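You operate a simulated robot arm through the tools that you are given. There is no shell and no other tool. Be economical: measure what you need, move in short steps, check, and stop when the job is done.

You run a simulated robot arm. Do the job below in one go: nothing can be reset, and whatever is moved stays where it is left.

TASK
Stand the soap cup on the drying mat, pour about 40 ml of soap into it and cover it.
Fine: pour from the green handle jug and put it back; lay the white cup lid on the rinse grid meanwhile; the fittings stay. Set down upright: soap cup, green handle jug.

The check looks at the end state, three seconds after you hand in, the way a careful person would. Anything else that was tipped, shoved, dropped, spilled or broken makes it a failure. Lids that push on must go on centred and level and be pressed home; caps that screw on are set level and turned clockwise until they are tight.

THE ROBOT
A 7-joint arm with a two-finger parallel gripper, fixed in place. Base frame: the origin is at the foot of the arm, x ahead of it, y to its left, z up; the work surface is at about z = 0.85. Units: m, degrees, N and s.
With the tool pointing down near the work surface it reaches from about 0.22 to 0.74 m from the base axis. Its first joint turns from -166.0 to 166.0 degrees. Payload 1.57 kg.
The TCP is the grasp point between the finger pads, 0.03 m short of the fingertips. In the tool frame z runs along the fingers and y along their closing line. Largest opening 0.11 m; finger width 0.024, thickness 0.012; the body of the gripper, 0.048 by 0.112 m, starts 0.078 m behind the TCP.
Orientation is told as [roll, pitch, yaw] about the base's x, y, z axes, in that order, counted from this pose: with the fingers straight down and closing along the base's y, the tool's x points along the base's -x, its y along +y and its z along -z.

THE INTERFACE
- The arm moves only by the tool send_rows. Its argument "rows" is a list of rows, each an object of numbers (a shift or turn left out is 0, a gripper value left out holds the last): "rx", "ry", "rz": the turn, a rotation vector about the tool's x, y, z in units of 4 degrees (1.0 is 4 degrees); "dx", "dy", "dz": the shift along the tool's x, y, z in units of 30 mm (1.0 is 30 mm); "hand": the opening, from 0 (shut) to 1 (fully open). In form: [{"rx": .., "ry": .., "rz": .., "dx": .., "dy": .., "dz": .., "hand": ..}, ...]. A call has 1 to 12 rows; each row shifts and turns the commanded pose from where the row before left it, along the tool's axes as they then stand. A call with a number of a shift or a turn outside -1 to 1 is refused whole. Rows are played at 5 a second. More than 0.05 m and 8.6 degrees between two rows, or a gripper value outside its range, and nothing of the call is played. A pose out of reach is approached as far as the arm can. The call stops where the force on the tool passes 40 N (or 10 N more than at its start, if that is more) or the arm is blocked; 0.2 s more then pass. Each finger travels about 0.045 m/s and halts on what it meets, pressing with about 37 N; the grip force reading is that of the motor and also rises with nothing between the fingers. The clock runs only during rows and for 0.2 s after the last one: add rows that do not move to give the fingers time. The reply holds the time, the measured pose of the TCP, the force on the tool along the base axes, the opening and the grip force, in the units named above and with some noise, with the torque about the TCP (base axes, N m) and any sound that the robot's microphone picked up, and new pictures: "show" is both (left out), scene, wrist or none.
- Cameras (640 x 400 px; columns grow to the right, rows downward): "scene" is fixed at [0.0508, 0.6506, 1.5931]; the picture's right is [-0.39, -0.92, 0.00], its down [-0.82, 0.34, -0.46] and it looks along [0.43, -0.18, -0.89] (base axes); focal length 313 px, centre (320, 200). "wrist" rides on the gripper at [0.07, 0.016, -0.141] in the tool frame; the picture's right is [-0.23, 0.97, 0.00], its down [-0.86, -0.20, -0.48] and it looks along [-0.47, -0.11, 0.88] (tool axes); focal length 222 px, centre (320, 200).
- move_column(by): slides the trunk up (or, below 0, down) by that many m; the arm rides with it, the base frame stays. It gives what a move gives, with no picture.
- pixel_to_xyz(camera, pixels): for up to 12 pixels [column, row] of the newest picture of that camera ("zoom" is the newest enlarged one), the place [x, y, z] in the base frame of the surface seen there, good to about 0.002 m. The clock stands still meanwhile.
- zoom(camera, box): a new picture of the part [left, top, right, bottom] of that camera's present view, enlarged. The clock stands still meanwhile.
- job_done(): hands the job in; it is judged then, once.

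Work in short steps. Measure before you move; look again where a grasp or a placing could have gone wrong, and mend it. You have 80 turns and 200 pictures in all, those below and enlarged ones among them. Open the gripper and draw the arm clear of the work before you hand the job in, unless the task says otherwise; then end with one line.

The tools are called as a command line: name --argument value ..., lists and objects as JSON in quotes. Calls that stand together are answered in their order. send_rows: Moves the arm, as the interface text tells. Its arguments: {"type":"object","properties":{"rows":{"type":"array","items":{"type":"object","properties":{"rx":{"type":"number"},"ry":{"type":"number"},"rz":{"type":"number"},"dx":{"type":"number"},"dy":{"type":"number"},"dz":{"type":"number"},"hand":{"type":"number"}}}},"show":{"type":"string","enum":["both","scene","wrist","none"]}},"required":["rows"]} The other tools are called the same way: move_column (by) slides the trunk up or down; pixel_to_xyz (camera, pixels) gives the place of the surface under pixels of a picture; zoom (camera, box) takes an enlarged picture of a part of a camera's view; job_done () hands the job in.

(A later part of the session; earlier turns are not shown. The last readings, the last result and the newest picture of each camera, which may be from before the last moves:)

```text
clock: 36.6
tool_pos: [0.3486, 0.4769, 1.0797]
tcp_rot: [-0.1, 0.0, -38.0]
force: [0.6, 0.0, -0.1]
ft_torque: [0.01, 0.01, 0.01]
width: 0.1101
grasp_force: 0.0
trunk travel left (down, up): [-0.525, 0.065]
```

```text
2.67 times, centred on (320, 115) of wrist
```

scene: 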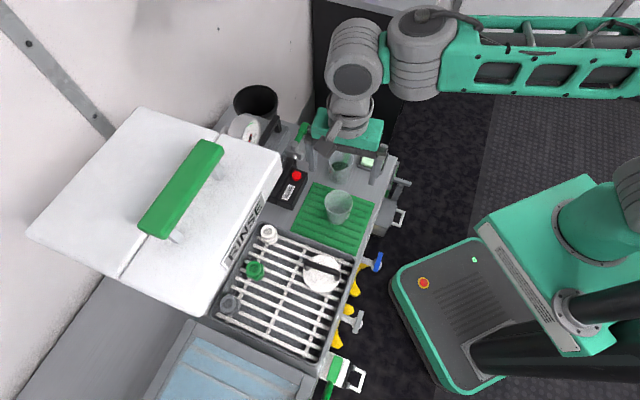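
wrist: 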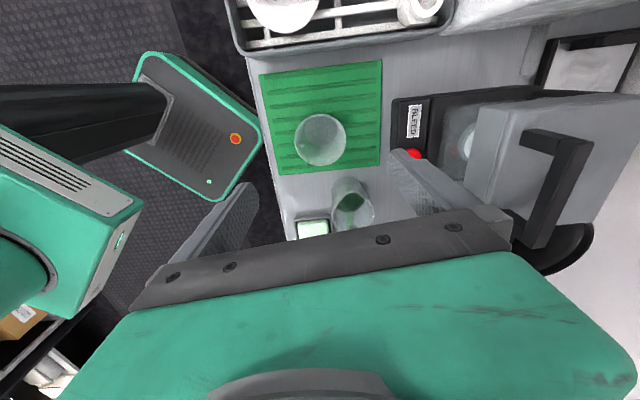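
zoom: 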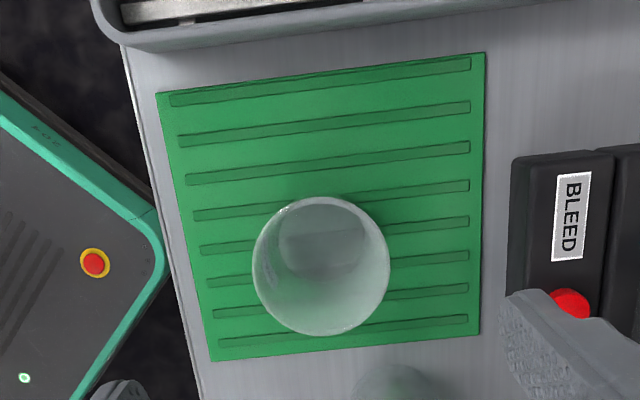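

The jug shows at wrist (352,203) and the scene view is clear of it at (341,165). I'll zoom in and measure the jug and the surroundings (valve, BLEED box, gray box).

zoom --camera "scene" --box '[290, 120, 410, 220]'

pixel_to_xyz --camera "wrist" --pixels '[[540, 130], [560, 150], [500, 150], [468, 140], [413, 152], [338, 215], [372, 205], [350, 180], [352, 200], [345, 185], [480, 190]]'

```text
4.00 times, centred on (350, 170) of scene
```

zoom: 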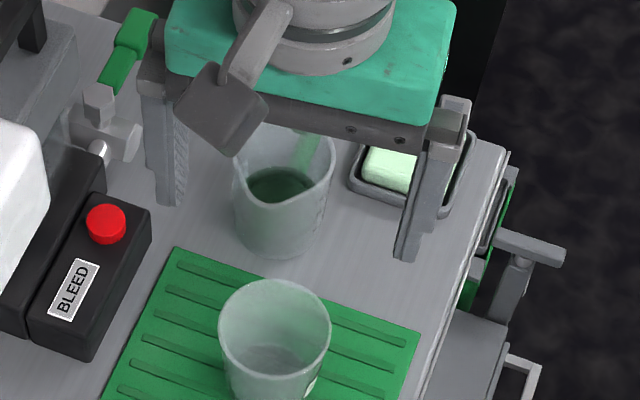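

```text
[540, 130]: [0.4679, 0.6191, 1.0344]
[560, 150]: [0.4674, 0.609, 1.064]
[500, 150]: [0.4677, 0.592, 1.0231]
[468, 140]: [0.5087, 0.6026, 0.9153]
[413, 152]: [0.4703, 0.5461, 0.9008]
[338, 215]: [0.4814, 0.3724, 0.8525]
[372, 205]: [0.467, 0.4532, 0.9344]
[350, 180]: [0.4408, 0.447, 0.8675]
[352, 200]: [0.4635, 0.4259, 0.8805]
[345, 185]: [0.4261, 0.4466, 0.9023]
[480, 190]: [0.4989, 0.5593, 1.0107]
```

The jug's rim is at z≈0.934, its centre about (0.452,0.426), with the spout toward azimuth ≈140–150°. I'll check the dish corner and the valve against the finger positions.

pixel_to_xyz --camera "zoom" --pixels '[[350, 185], [372, 205], [362, 140], [125, 140], [100, 145], [235, 190], [281, 204], [320, 190], [275, 185], [332, 150], [285, 255], [270, 235]]'

```text
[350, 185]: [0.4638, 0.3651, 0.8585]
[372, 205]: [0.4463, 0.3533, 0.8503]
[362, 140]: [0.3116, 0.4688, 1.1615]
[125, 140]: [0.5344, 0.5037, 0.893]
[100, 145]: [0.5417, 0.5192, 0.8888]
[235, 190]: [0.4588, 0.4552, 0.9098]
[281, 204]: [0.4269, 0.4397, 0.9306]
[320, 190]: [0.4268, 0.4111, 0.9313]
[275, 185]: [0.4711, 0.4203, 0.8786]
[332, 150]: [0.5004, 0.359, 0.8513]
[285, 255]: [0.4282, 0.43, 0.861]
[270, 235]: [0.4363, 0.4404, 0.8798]
```

There is at least 3 cm clearance all round. I'll move over the jug centre (0.455,0.425) and look before descending.

send_rows --rows '[{"dx": -0.965, "dy": 0.205, "hand": 0.9}, {"dx": -0.965, "dy": 0.205}, {"dx": -0.965, "dy": 0.205}, {"dx": -0.965, "dy": 0.205}, {"dz": 0.9}, {"dz": 0.9}, {}]' --show "both"

zoom --camera "wrist" --box '[200, 80, 440, 230]'

```text
clock: 38.2
tool_pos: [0.4541, 0.4246, 1.025]
tcp_rot: [0.0, 0.0, -38.0]
force: [-0.3, 0.0, -0.2]
ft_torque: [-0.02, 0.02, 0.0]
width: 0.0991
grasp_force: 0.1
trunk travel left (down, up): [-0.525, 0.065]
```

scene: 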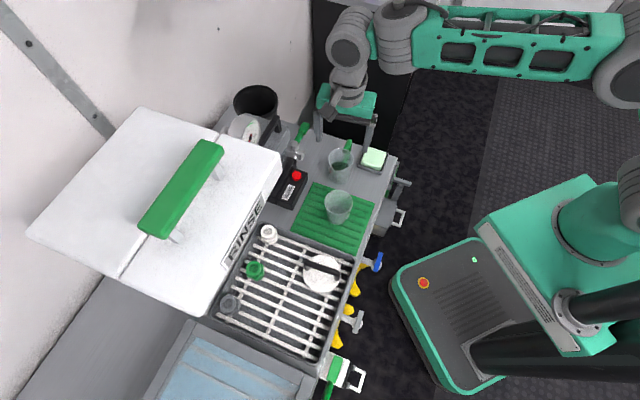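
wrist: 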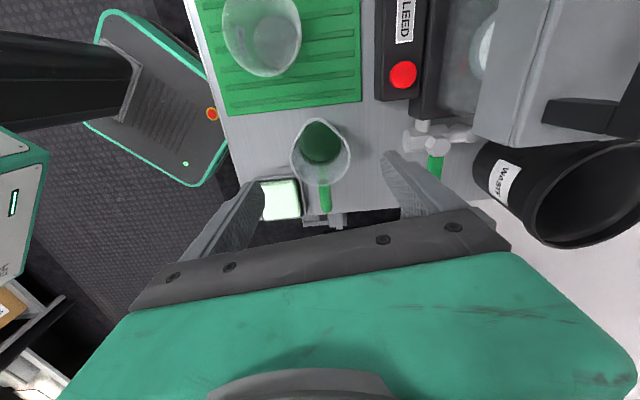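

```text
2.67 times, centred on (320, 155) of wrist
```

zoom: 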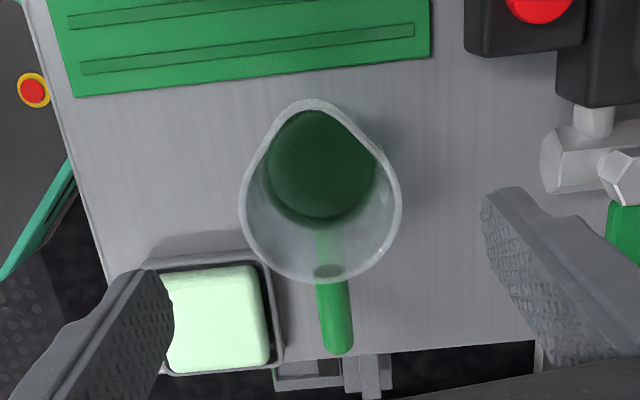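

The view shows spout (zoom 318,103) and handle (zoom 337,340) well aligned with the tool's x. I'll measure these and the dish corner near the left finger.

pixel_to_xyz --camera "zoom" --pixels '[[318, 104], [340, 345], [335, 320], [242, 205], [400, 205], [325, 282], [145, 268], [265, 255], [320, 190], [275, 365], [328, 270]]'

```text
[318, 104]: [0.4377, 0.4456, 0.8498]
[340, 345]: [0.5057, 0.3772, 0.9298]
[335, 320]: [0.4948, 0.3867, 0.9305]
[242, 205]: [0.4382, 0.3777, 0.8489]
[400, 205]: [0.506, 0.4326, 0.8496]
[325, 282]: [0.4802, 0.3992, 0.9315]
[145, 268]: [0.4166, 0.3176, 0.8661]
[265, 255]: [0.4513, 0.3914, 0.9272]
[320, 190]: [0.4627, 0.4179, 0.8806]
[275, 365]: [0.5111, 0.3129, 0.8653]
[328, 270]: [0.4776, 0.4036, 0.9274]
```

The handle azimuth is −41° and the jug centre (0.455,0.421). I'll apply a small correction, then descend to z≈0.905.

send_rows --rows '[{"dx": -0.1, "dy": -0.08, "rz": 0.75}, {"dz": 1}, {"dz": 1}, {"dz": 1}, {"dz": 0.95}, {}]' --show "both"

zoom --camera "scene" --box '[290, 100, 410, 200]'

```text
clock: 39.6
tool_pos: [0.4547, 0.4212, 0.9069]
tcp_rot: [-0.1, 0.0, -41.0]
force: [-0.3, -0.2, 0.8]
ft_torque: [0.02, -0.01, 0.03]
width: 0.099
grasp_force: 0.1
trunk travel left (down, up): [-0.525, 0.065]
```

scene: 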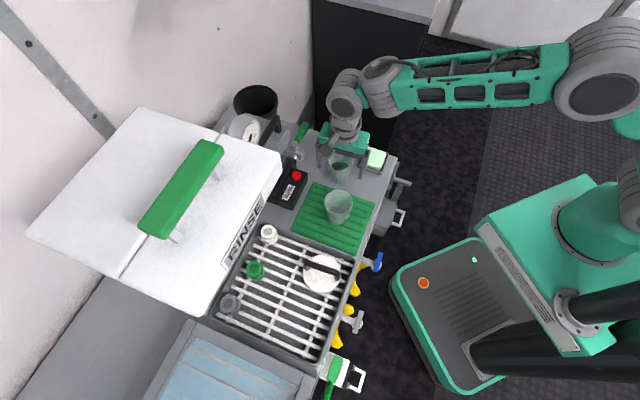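
wrist: 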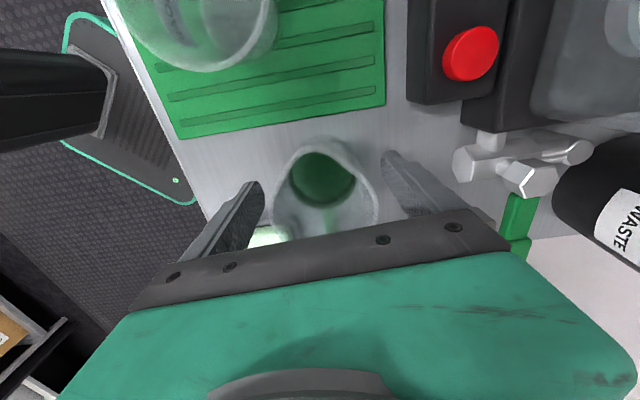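

```text
4.00 times, centred on (350, 150) of scene
```

zoom: 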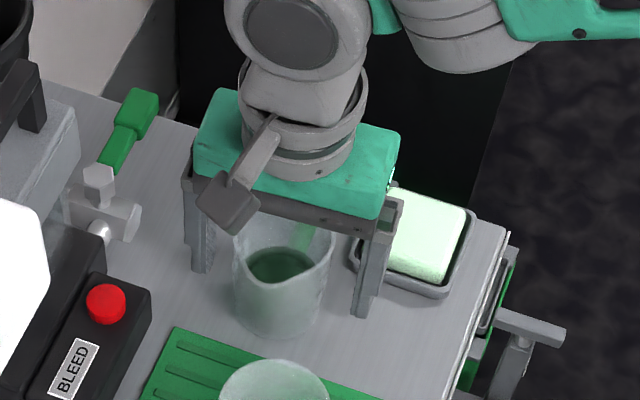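

The jug is between the fingers. I'll close on it and take a force reading.

send_rows --rows '[{"hand": 0.4}, {}, {}, {}, {}]' --show "wrist"

send_rows --rows '[{"dz": -0.1}, {"dz": -0.3}, {"dz": -0.6}, {"dz": -0.8}, {}, {}]' --show "both"

```text
clock: 40.8
tool_pos: [0.454, 0.4197, 0.9073]
tcp_rot: [-0.1, -0.1, -41.1]
force: [-0.8, 1.4, 0.6]
ft_torque: [-0.01, 0.04, -0.02]
width: 0.0622
grasp_force: 37.1
trunk travel left (down, up): [-0.525, 0.065]
```

wrist: 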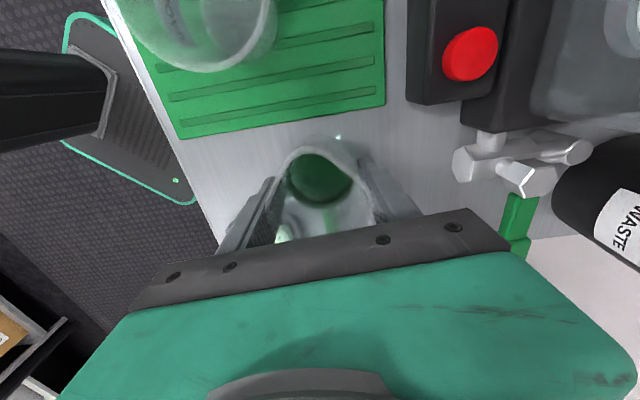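

```text
clock: 42.2
tool_pos: [0.4534, 0.4215, 0.9621]
tcp_rot: [-0.1, 0.0, -41.0]
force: [0.6, 0.6, -0.6]
ft_torque: [-0.03, 0.05, -0.01]
width: 0.0621
grasp_force: 37.0
trunk travel left (down, up): [-0.525, 0.065]
```

scene: 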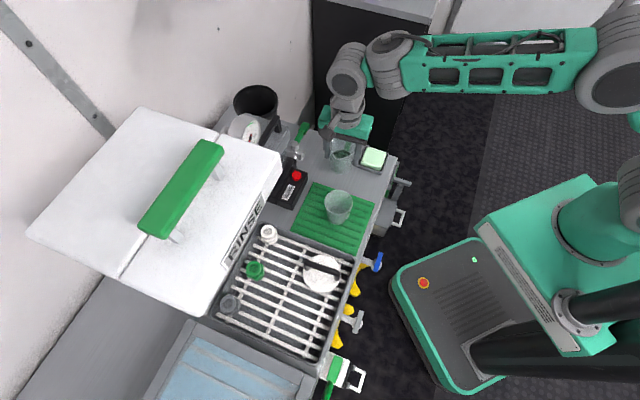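
wrist: 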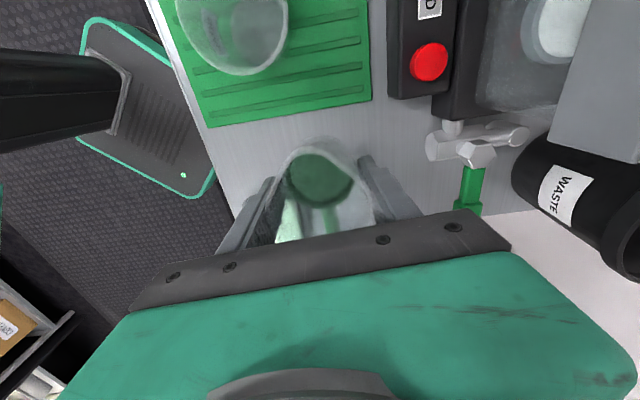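

The jug is held (width 0.062) with its bottom 57 mm below the TCP. Pouring with the gripper leaning back toward the base is the natural reach, so I'll raise the jug and turn it until the spout faces the base (yaw ≈ +49°).

send_rows --rows '[{"dz": -0.7}, {"dz": -0.8}, {"dz": -0.8, "rz": -0.5}, {"rz": -1}, {"rz": -1}, {"rz": -1}, {"rz": -1}, {"rz": -1}, {"rz": -1}, {"rz": -1}, {"rz": -1}, {"rz": -1}]' --show "none"

send_rows --rows '[{"rz": -1}, {"rz": -1}, {"rz": -1}, {"rz": -1}, {"rz": -1}, {"rz": -1}, {"rz": -1}, {"rz": -1}, {"rz": -1}, {"rz": -1}, {"rz": -1}, {"rz": -1}]' --show "none"

send_rows --rows '[{"rz": -1}, {}, {}]' --show "both"

```text
clock: 44.8
tool_pos: [0.4554, 0.4202, 1.0296]
tcp_rot: [0.0, -0.1, -3.0]
force: [0.3, 0.2, -0.8]
ft_torque: [-0.01, -0.04, 0.02]
width: 0.0621
grasp_force: 36.9
trunk travel left (down, up): [-0.525, 0.065]
```

```text
clock: 47.4
tool_pos: [0.4548, 0.4218, 1.0305]
tcp_rot: [-0.1, 0.1, 45.0]
force: [0.4, 0.2, -0.8]
ft_torque: [-0.01, -0.04, -0.01]
width: 0.0621
grasp_force: 37.5
trunk travel left (down, up): [-0.525, 0.065]
```

```text
clock: 48.2
tool_pos: [0.4542, 0.4222, 1.0288]
tcp_rot: [-0.1, 0.1, 49.0]
force: [-0.5, 0.2, -1.0]
ft_torque: [-0.02, 0.01, -0.01]
width: 0.0621
grasp_force: 36.6
trunk travel left (down, up): [-0.525, 0.065]
```

scene: 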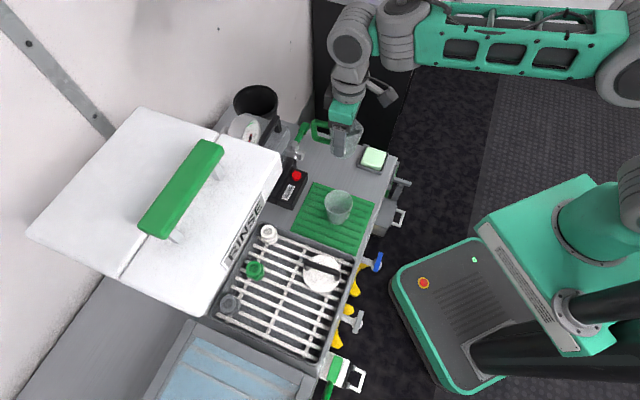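
wrist: 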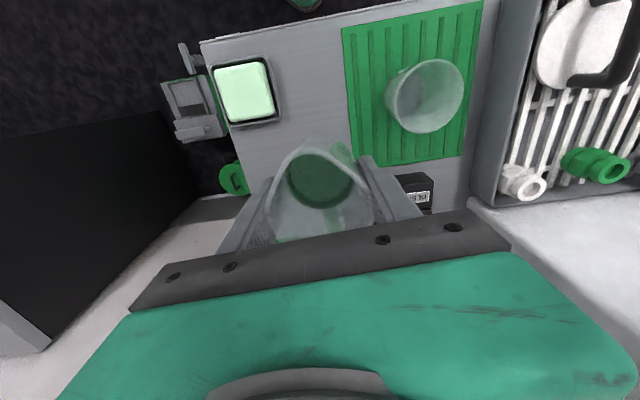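

The spout now faces the base. I'll carry the jug to behind the cup, at about (0.385,0.52), still upright at z≈1.03.

send_rows --rows '[{"dx": -0.237, "dy": 0.97}, {"dx": -0.237, "dy": 0.97}, {"dx": -0.237, "dy": 0.97}, {"dx": -0.237, "dy": 0.97}, {}, {}]' --show "both"

zoom --camera "wrist" --box '[200, 60, 440, 210]'

```text
clock: 49.6
tool_pos: [0.386, 0.5185, 1.0305]
tcp_rot: [-0.1, 0.0, 49.0]
force: [0.8, 0.1, -0.9]
ft_torque: [-0.01, 0.03, -0.04]
width: 0.0621
grasp_force: 37.0
trunk travel left (down, up): [-0.525, 0.065]
```

scene: 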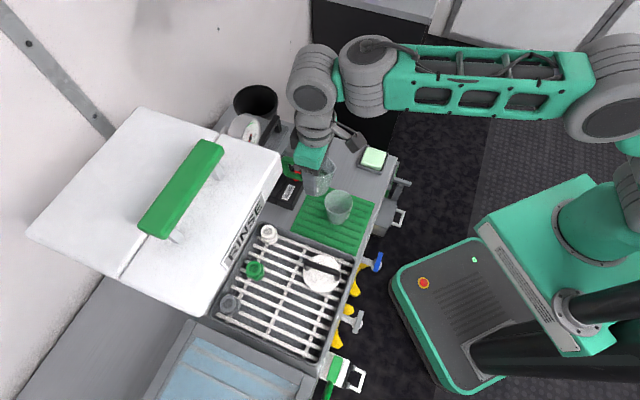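
wrist: 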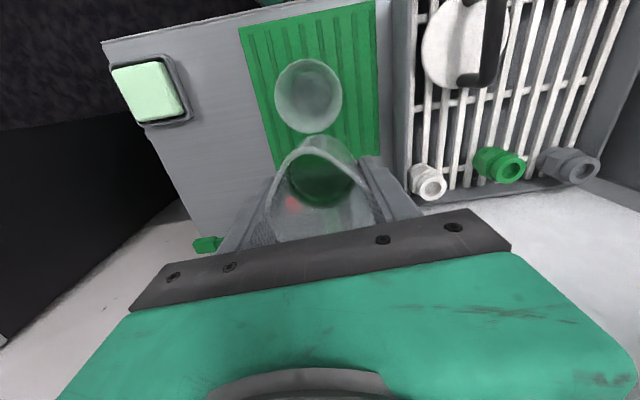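

```text
2.67 times, centred on (320, 135) of wrist
```

zoom: 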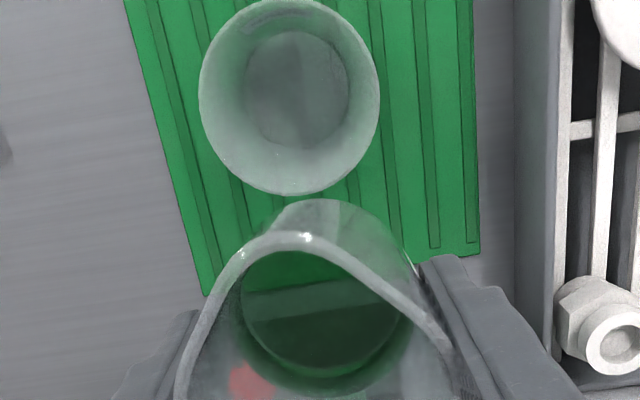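

The cup centre works out at (0.3467,0.4754) and the lip in the tool frame at about (0.039,0.004,−0.025). I'll test the tilt direction with 12°.

send_rows --rows '[{"ry": -1, "dy": -0.1}, {"ry": -1}, {"ry": -1}, {}]' --show "wrist"

```text
clock: 50.6
tool_pos: [0.3874, 0.5172, 1.0306]
tcp_rot: [0.0, -12.0, 49.0]
force: [0.2, 1.2, -0.9]
ft_torque: [0.04, -0.01, 0.0]
width: 0.0622
grasp_force: 37.6
trunk travel left (down, up): [-0.525, 0.065]
```

wrist: 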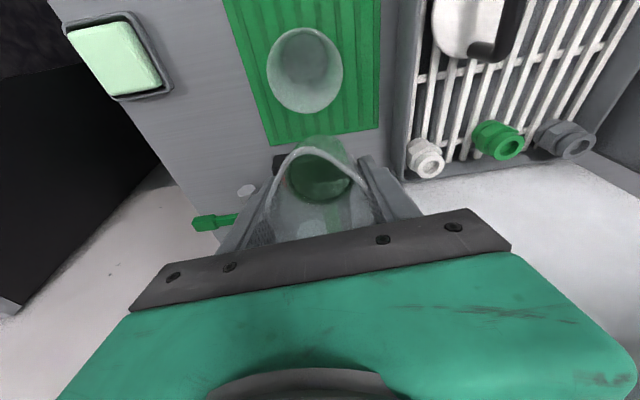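

The camera now looks further outward, so the gripper is leaning toward the base as intended. I'll continue to 44°, still below the pour angle.

send_rows --rows '[{"ry": -1}, {"ry": -1}, {"ry": -1}, {"ry": -1}, {"ry": -1}, {"ry": -1}, {"ry": -1}, {"ry": -1}, {}]' --show "both"

zoom --camera "wrist" --box '[200, 0, 440, 200]'

zoom --camera "scene" --box '[270, 130, 390, 250]'

```text
clock: 52.6
tool_pos: [0.3882, 0.5171, 1.0292]
tcp_rot: [0.0, -43.9, 49.0]
force: [0.2, -0.3, -1.2]
ft_torque: [-0.03, -0.01, 0.0]
width: 0.0619
grasp_force: 36.6
trunk travel left (down, up): [-0.525, 0.065]
```

scene: 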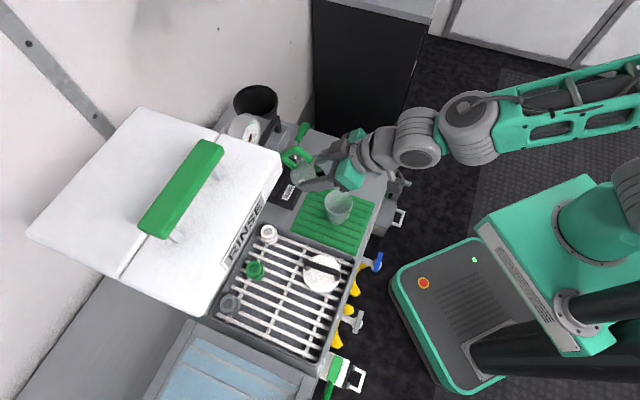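
wrist: 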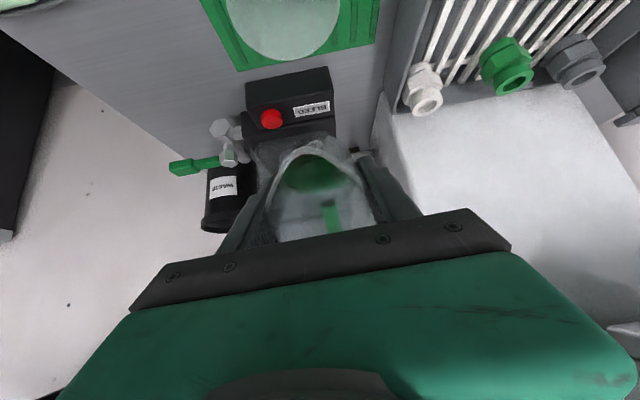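

```text
2.00 times, centred on (320, 100) of wrist
```

zoom: 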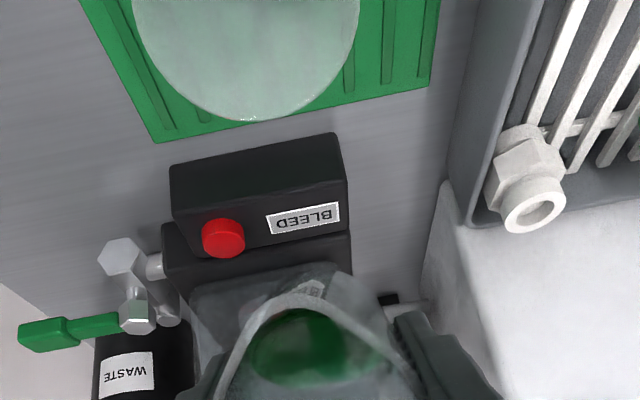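

```text
3.33 times, centred on (330, 190) of scene
```

zoom: 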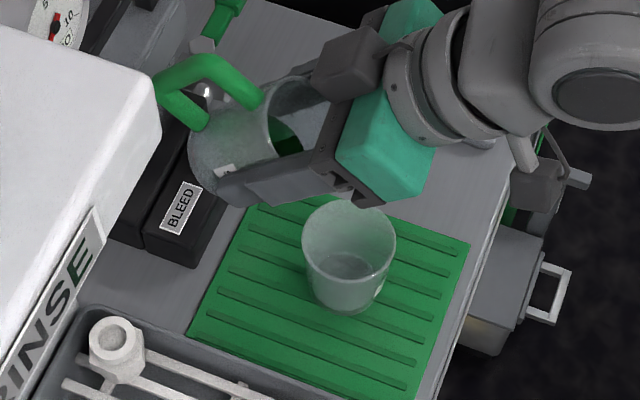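

At 44° the liquid stays in. I'll lower the lip to ~3.5 cm above the cup rim level, just behind the cup's centre, then tilt about the lip to 52°.

send_rows --rows '[{"dx": 0.665, "dz": 0.563}, {"dx": 0.665, "dz": 0.563}, {}, {"ry": -1, "dx": -0.056, "dz": -0.092}, {"ry": -1, "dx": -0.056, "dz": -0.092}, {}]' --show "both"

zoom --camera "wrist" --box '[200, 0, 440, 200]'

zoom --camera "scene" --box '[290, 150, 390, 230]'

```text
clock: 54.0
tool_pos: [0.3834, 0.511, 0.9842]
tcp_rot: [-0.1, -51.9, 49.0]
force: [-0.3, 0.1, -1.4]
ft_torque: [0.03, 0.04, -0.01]
width: 0.062
grasp_force: 37.4
trunk travel left (down, up): [-0.525, 0.065]
```

scene: 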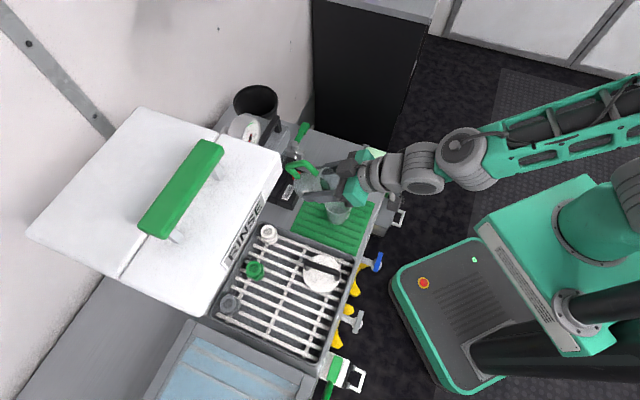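
wrist: 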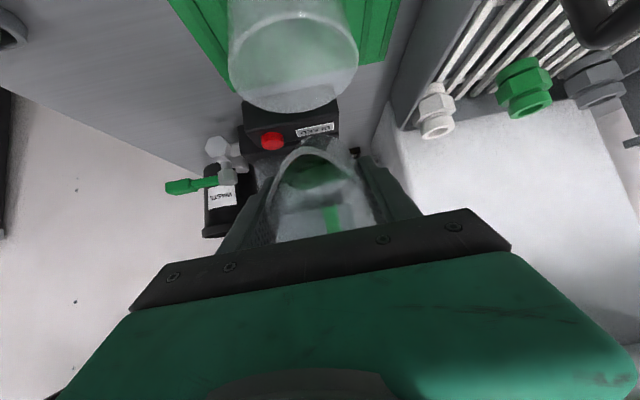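

```text
2.00 times, centred on (320, 100) of wrist
```

zoom: 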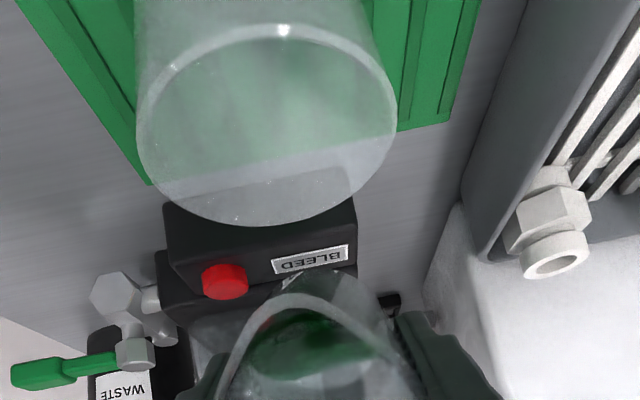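

```text
5.00 times, centred on (340, 190) of scene
```

zoom: 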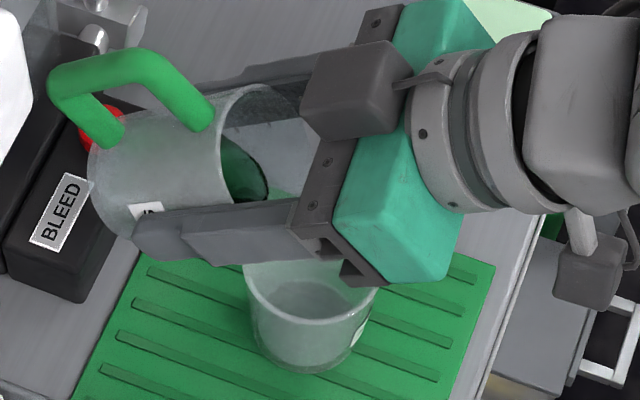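

Lip and cup line up: the lip is ~7 mm behind the cup centre and ~4 cm above the rim plane. I'll tilt on to 60° about the lip and check for flow.

send_rows --rows '[{"ry": -1, "dx": -0.056, "dz": -0.092}, {"ry": -0.5, "dx": -0.028, "dz": -0.046}, {}, {"ry": -0.5, "dx": -0.028, "dz": -0.046}, {}, {}]' --show "both"

zoom --camera "wrist" --box '[200, 0, 440, 200]'

zoom --camera "scene" --box '[290, 150, 390, 230]'

```text
clock: 55.4
tool_pos: [0.3803, 0.511, 0.9898]
tcp_rot: [-0.1, -60.0, 49.0]
force: [-0.2, 0.5, -1.2]
ft_torque: [-0.02, 0.01, 0.02]
width: 0.0619
grasp_force: 36.4
trunk travel left (down, up): [-0.525, 0.065]
```

scene: 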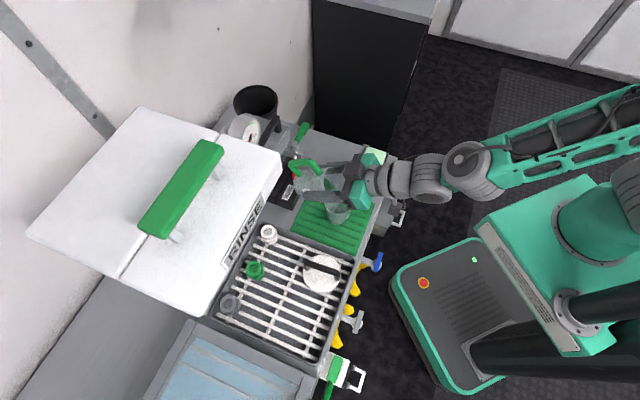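
wrist: 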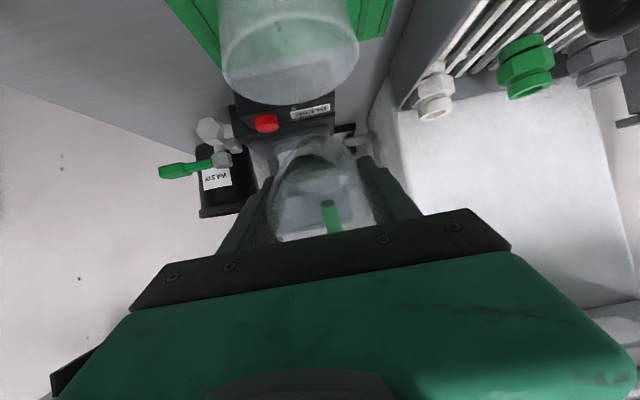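

```text
2.00 times, centred on (320, 100) of wrist
```

zoom: 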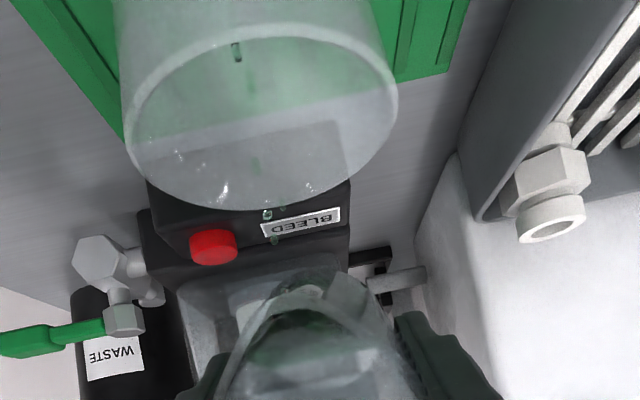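

```text
5.00 times, centred on (340, 190) of scene
```

zoom: 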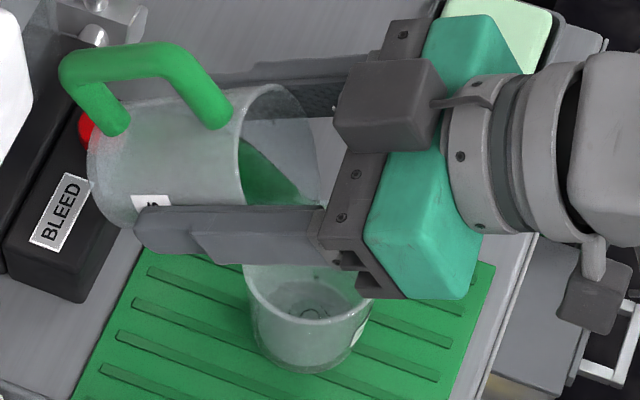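

Drops are leaving the lip (zoom 275,240) and falling inside the cup. I'll wait a second at 60° and check the level.

send_rows --rows '[{}, {}, {}, {}, {}, {}]' --show "scene"

zoom --camera "scene" --box '[290, 150, 390, 230]'

zoom --camera "wrist" --box '[200, 0, 440, 200]'

```text
clock: 56.8
tool_pos: [0.3819, 0.5094, 0.9902]
tcp_rot: [0.0, -60.0, 49.0]
force: [0.2, 0.4, -1.8]
ft_torque: [-0.03, 0.01, -0.02]
width: 0.062
grasp_force: 36.8
trunk travel left (down, up): [-0.525, 0.065]
```

scene: 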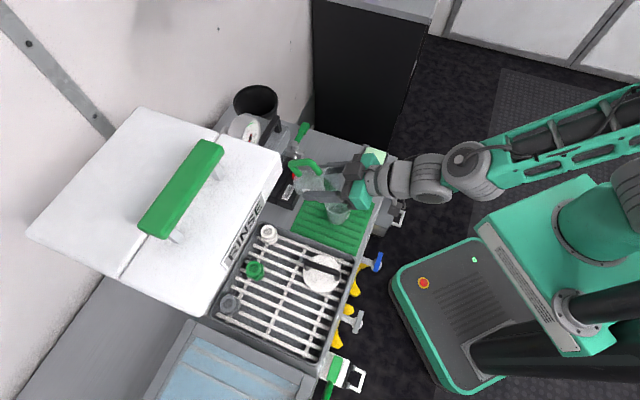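

```text
5.00 times, centred on (340, 190) of scene
```

zoom: 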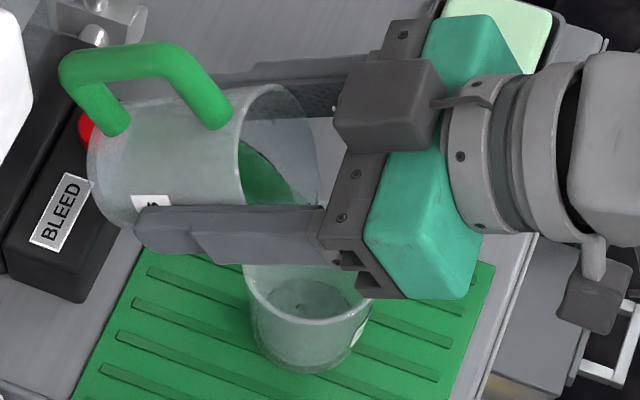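

```text
2.00 times, centred on (320, 100) of wrist
```

zoom: 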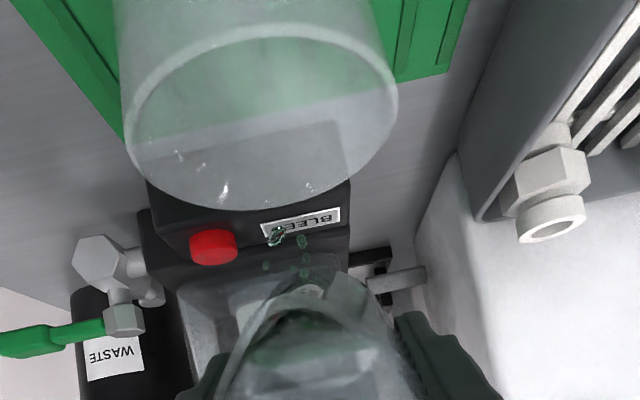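

It is still dribbling into the cup. I'll add 2° and wait, then measure the level in the cup.

send_rows --rows '[{"ry": -0.5, "dx": -0.028, "dz": -0.046}, {}, {}, {}, {}, {}, {}]' --show "scene"

zoom --camera "scene" --box '[300, 170, 380, 234]'

pixel_to_xyz --camera "scene" --pixels '[[332, 212], [334, 211], [337, 212], [335, 209], [339, 211], [335, 207]]'

zoom --camera "wrist" --box '[200, 0, 440, 200]'

```text
clock: 58.4
tool_pos: [0.3814, 0.509, 0.9902]
tcp_rot: [0.0, -62.0, 49.0]
force: [-0.1, -0.9, -1.1]
ft_torque: [-0.02, 0.0, -0.01]
width: 0.0619
grasp_force: 37.1
trunk travel left (down, up): [-0.525, 0.065]
```

scene: 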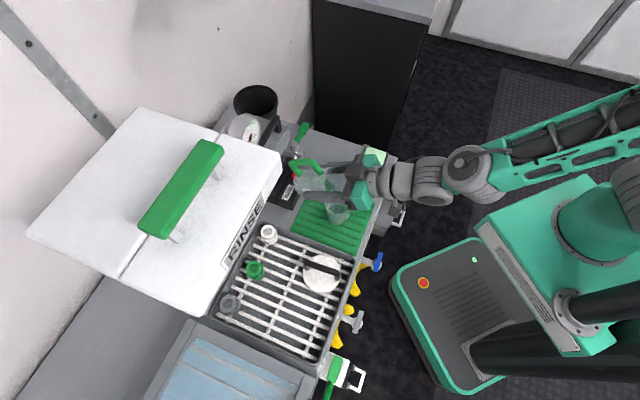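

```text
6.25 times, centred on (340, 202) of scene
```

zoom: 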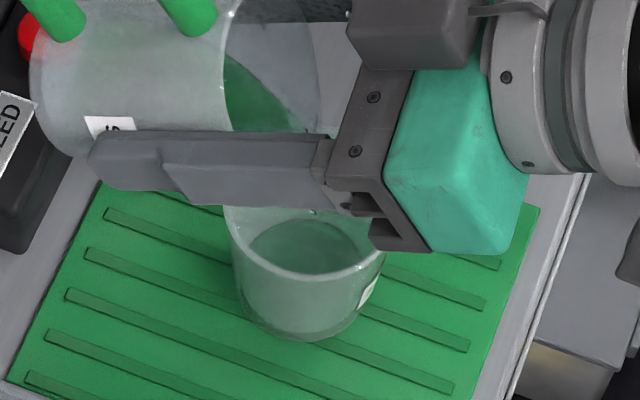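

```text
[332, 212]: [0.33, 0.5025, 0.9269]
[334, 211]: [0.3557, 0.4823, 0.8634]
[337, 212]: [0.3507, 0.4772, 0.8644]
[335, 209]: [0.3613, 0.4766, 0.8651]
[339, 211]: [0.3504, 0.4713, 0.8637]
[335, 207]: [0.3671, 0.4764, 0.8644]
```

```text
2.00 times, centred on (320, 100) of wrist
```

zoom: 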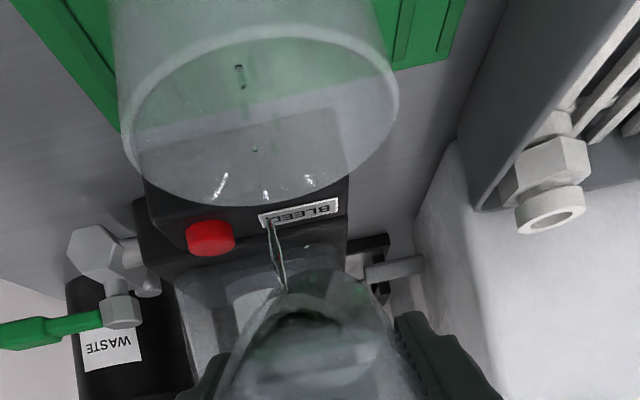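

The cup level is 0.864 now (about 10 ml); I estimate 40 ml to be at level ≈0.878. The stream lands inside the cup, so I'll tilt 2° more and wait.

send_rows --rows '[{"ry": -0.5, "dx": -0.028, "dz": -0.046}, {}, {}, {}, {"ry": -0.5, "dx": -0.028, "dz": -0.046}, {}, {}, {}, {}, {}]' --show "scene"

pixel_to_xyz --camera "scene" --pixels '[[334, 211], [337, 212], [335, 209], [339, 211], [335, 207], [338, 209]]'

zoom --camera "scene" --box '[300, 170, 380, 234]'

zoom --camera "wrist" --box '[200, 0, 440, 200]'

```text
clock: 60.6
tool_pos: [0.3799, 0.5082, 0.9949]
tcp_rot: [0.0, -66.1, 49.0]
force: [0.2, 0.2, -1.5]
ft_torque: [-0.01, 0.04, 0.0]
width: 0.062
grasp_force: 37.4
trunk travel left (down, up): [-0.525, 0.065]
```

scene: 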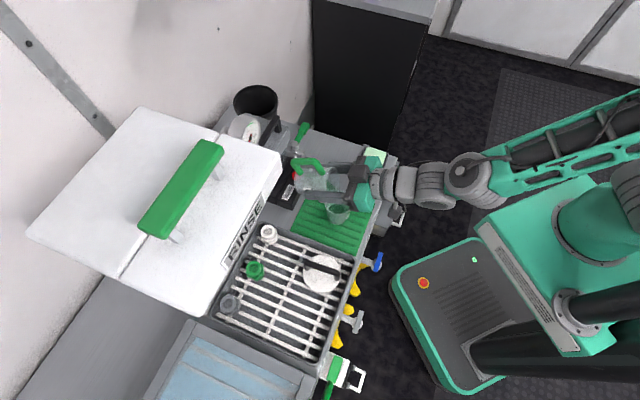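

```text
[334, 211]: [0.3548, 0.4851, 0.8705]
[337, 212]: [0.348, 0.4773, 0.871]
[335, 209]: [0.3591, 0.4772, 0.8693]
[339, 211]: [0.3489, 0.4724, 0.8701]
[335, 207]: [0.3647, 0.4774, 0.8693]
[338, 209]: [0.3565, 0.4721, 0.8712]
```

```text
6.25 times, centred on (340, 202) of scene
```

zoom: 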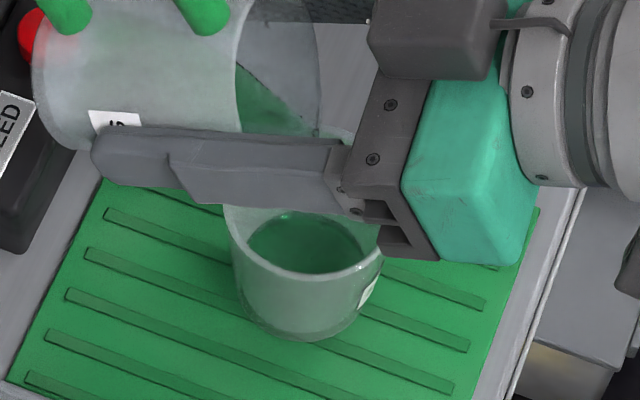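

```text
2.00 times, centred on (320, 100) of wrist
```

zoom: 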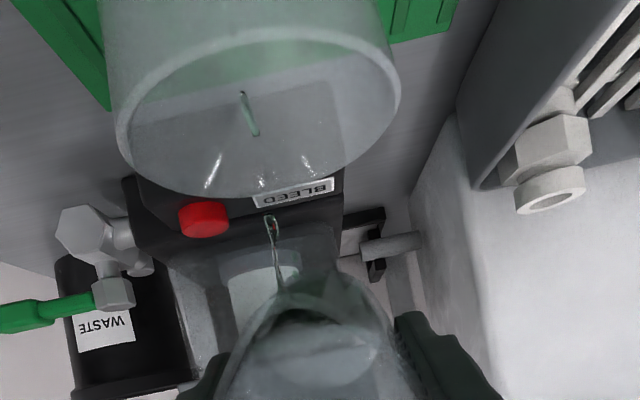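

The level is at 0.870 (≈23 ml) and still flowing. I'll hold one second and re-measure.

send_rows --rows '[{}, {}, {}, {}, {}]' --show "scene"

pixel_to_xyz --camera "scene" --pixels '[[334, 211], [337, 212], [335, 209], [339, 211], [335, 207], [338, 209]]'

```text
clock: 61.8
tool_pos: [0.3792, 0.5081, 0.9941]
tcp_rot: [0.1, -66.0, 49.1]
force: [-0.4, -0.7, -0.8]
ft_torque: [-0.05, -0.01, -0.01]
width: 0.0617
grasp_force: 37.4
trunk travel left (down, up): [-0.525, 0.065]
```

scene: 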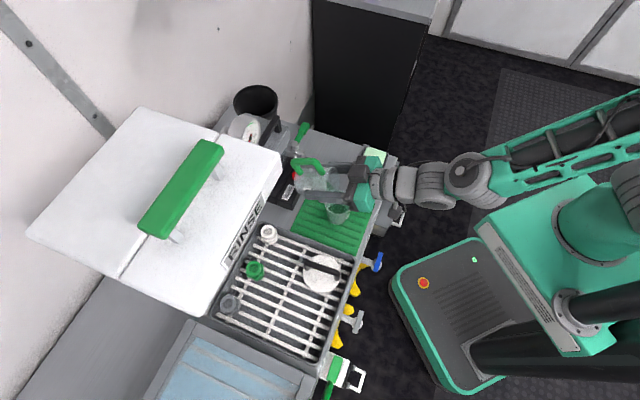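

```text
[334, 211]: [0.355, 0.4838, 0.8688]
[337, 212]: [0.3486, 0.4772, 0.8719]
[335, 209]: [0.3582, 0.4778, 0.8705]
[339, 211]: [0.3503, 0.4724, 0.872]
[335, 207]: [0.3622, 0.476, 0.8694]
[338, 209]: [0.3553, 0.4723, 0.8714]
```

It has settled near 0.871. I'll tilt 3° more and wait.

send_rows --rows '[{"ry": -0.75, "dx": -0.042, "dz": -0.069}, {}, {}, {}, {}, {}, {}, {}]' --show "scene"

pixel_to_xyz --camera "scene" --pixels '[[334, 211], [337, 212], [335, 209], [339, 211], [335, 207], [338, 209]]'

zoom --camera "wrist" --box '[200, 0, 440, 200]'

```text
clock: 63.6
tool_pos: [0.3794, 0.5068, 0.9971]
tcp_rot: [0.0, -69.1, 49.0]
force: [-0.2, 0.8, -1.1]
ft_torque: [-0.02, 0.02, 0.02]
width: 0.0618
grasp_force: 36.7
trunk travel left (down, up): [-0.525, 0.065]
```

scene: 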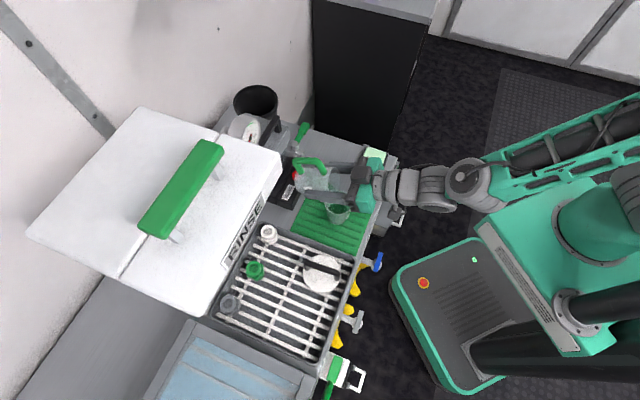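

```text
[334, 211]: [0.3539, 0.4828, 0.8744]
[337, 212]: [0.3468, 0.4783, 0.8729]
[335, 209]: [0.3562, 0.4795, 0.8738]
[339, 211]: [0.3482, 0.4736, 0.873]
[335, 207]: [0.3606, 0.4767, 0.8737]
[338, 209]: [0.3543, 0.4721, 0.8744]
```

```text
2.00 times, centred on (320, 100) of wrist
```

zoom: 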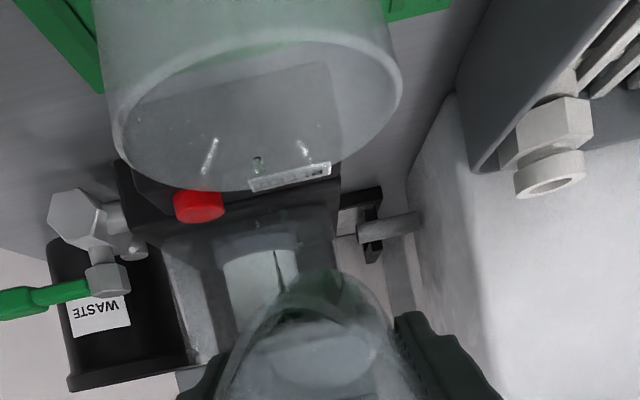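

The level is 0.8737. I'll tilt 2° more and wait.

send_rows --rows '[{"ry": -0.5, "dx": -0.028, "dz": -0.046}, {}, {}, {}, {}, {}, {}, {}]' --show "scene"

pixel_to_xyz --camera "scene" --pixels '[[334, 211], [337, 212], [335, 209], [339, 211], [335, 207], [338, 209], [333, 210], [337, 207]]'

zoom --camera "scene" --box '[300, 170, 380, 234]'

```text
clock: 65.4
tool_pos: [0.3789, 0.5065, 0.9974]
tcp_rot: [-0.1, -71.1, 49.0]
force: [-0.4, -0.1, -0.9]
ft_torque: [-0.03, -0.01, 0.01]
width: 0.062
grasp_force: 37.2
trunk travel left (down, up): [-0.525, 0.065]
```

scene: 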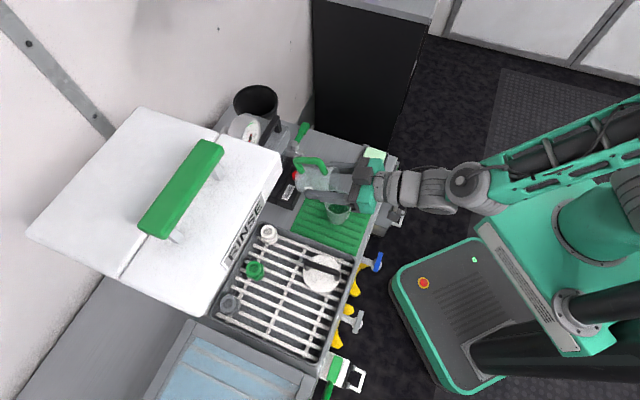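

```text
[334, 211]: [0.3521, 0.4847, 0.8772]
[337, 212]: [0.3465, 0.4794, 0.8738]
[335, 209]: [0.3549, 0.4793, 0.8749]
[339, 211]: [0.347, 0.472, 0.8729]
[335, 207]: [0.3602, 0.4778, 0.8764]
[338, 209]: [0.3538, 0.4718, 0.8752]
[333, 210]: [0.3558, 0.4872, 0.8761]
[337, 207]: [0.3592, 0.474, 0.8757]
```

```text
6.25 times, centred on (340, 202) of scene
```

zoom: 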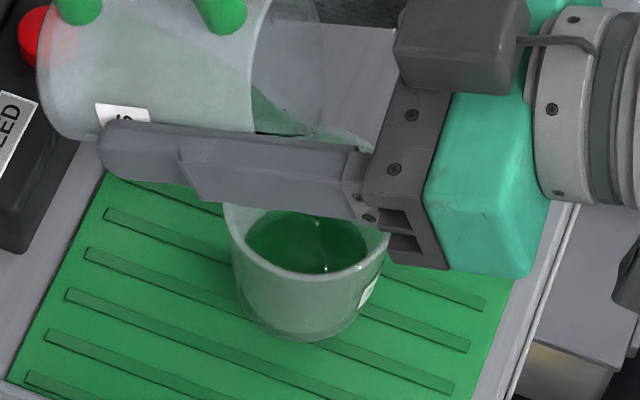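

The level is about 0.8755. From the surface's width (≈50 mm) that is only ≈30 ml, so the 40 ml target is nearer 0.880. I'll tilt 2.5° more.

send_rows --rows '[{"ry": -0.62, "dx": -0.035, "dz": -0.057}, {}, {}, {}, {}, {}, {}, {}, {}]' --show "scene"

pixel_to_xyz --camera "scene" --pixels '[[334, 211], [337, 212], [335, 209], [339, 211], [335, 207], [338, 209], [333, 210], [337, 207]]'

zoom --camera "wrist" --box '[200, 0, 440, 200]'

```text
clock: 67.4
tool_pos: [0.377, 0.5045, 0.9994]
tcp_rot: [-0.1, -73.5, 49.0]
force: [-0.7, -0.1, -0.3]
ft_torque: [-0.04, 0.0, 0.03]
width: 0.0617
grasp_force: 37.1
trunk travel left (down, up): [-0.525, 0.065]
```

scene: 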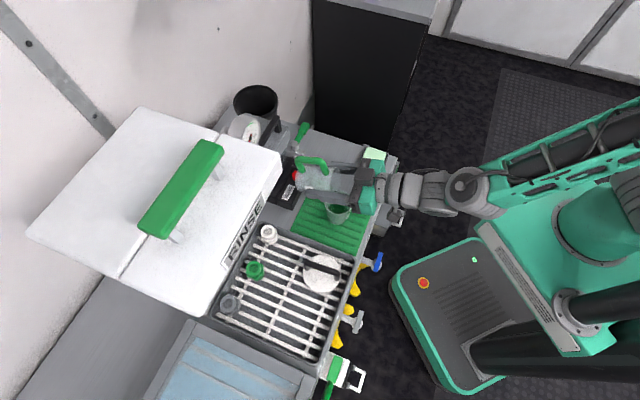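

```text
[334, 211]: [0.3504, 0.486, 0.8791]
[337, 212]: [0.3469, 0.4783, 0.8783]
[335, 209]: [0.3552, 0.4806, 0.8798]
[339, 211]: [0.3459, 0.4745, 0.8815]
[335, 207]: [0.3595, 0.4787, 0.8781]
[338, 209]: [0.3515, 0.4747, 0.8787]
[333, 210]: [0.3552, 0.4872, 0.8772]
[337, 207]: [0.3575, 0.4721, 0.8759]
```

```text
2.00 times, centred on (320, 100) of wrist
```

zoom: 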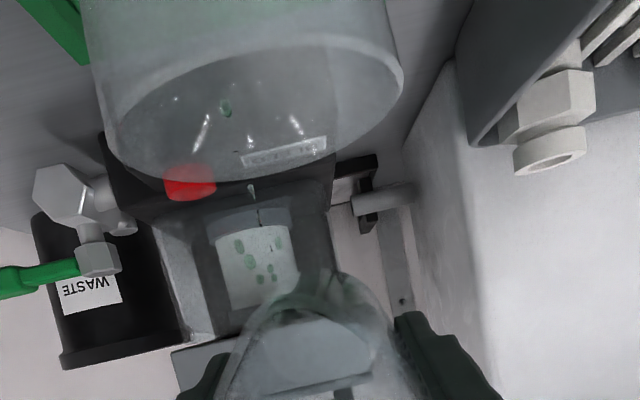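

The level is about 0.8786 (≈37 ml) with drops still falling. I'll hold 0.6 s, then tilt back about the lip to ~45° so any drips stay over the cup.

send_rows --rows '[{}, {}, {}, {"ry": 1, "dx": 0.056, "dz": 0.092}, {"ry": 1, "dx": 0.056, "dz": 0.092}, {"ry": 1, "dx": 0.056, "dz": 0.092}, {"ry": 1, "dx": 0.056, "dz": 0.092}, {"ry": 1, "dx": 0.056, "dz": 0.092}, {"ry": 1, "dx": 0.056, "dz": 0.092}, {"ry": 1, "dx": 0.056, "dz": 0.092}, {}, {}]' --show "both"

pixel_to_xyz --camera "scene" --pixels '[[334, 211], [337, 212], [335, 209], [339, 211], [335, 207], [338, 209], [333, 210], [337, 207]]'

zoom --camera "scene" --box '[300, 170, 380, 234]'

zoom --camera "wrist" --box '[200, 0, 440, 200]'

```text
clock: 70.0
tool_pos: [0.3843, 0.5136, 0.9797]
tcp_rot: [0.0, -45.3, 49.0]
force: [-0.2, -0.4, -0.7]
ft_torque: [-0.01, 0.01, -0.01]
width: 0.0618
grasp_force: 37.2
trunk travel left (down, up): [-0.525, 0.065]
```

scene: 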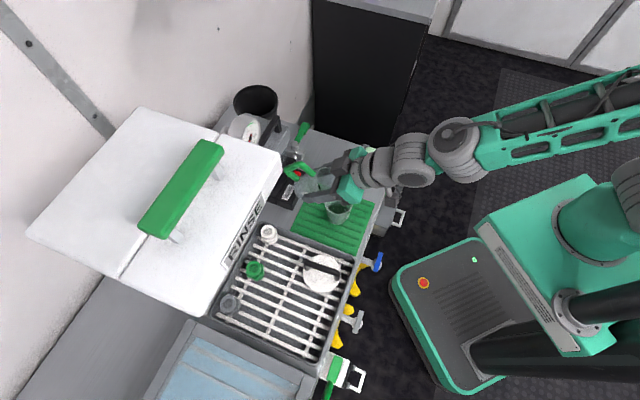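
wrist: 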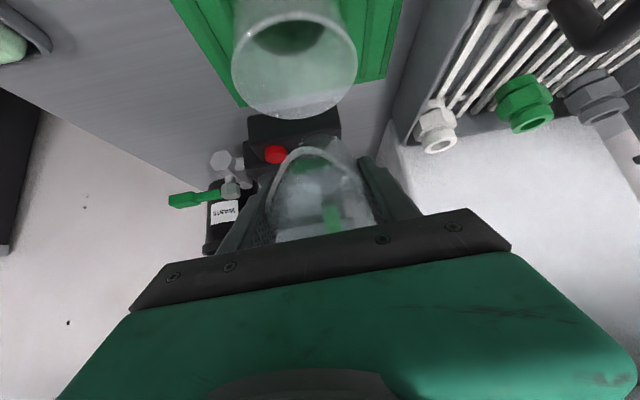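

```text
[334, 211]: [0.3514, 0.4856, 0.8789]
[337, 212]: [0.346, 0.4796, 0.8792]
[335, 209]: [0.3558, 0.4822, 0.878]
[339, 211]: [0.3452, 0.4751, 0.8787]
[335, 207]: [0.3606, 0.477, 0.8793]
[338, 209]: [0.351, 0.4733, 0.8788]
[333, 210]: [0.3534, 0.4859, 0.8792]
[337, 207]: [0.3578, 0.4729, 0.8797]
```

```text
6.25 times, centred on (340, 202) of scene
```

zoom: 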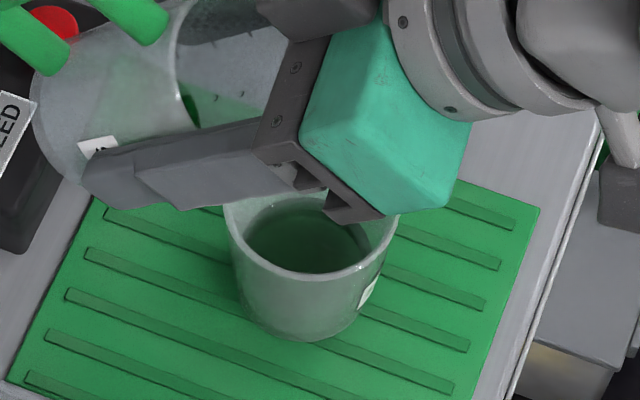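

```text
2.00 times, centred on (320, 100) of wrist
```

zoom: 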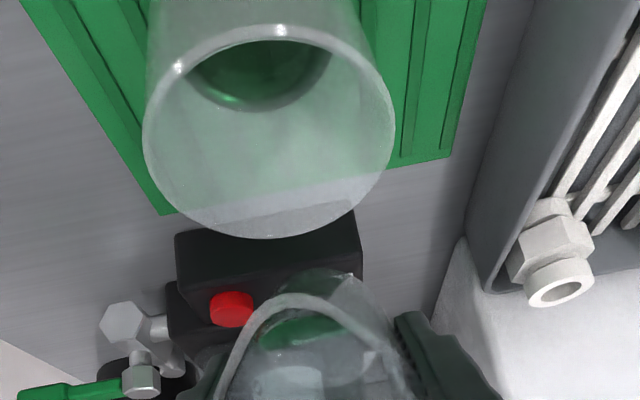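

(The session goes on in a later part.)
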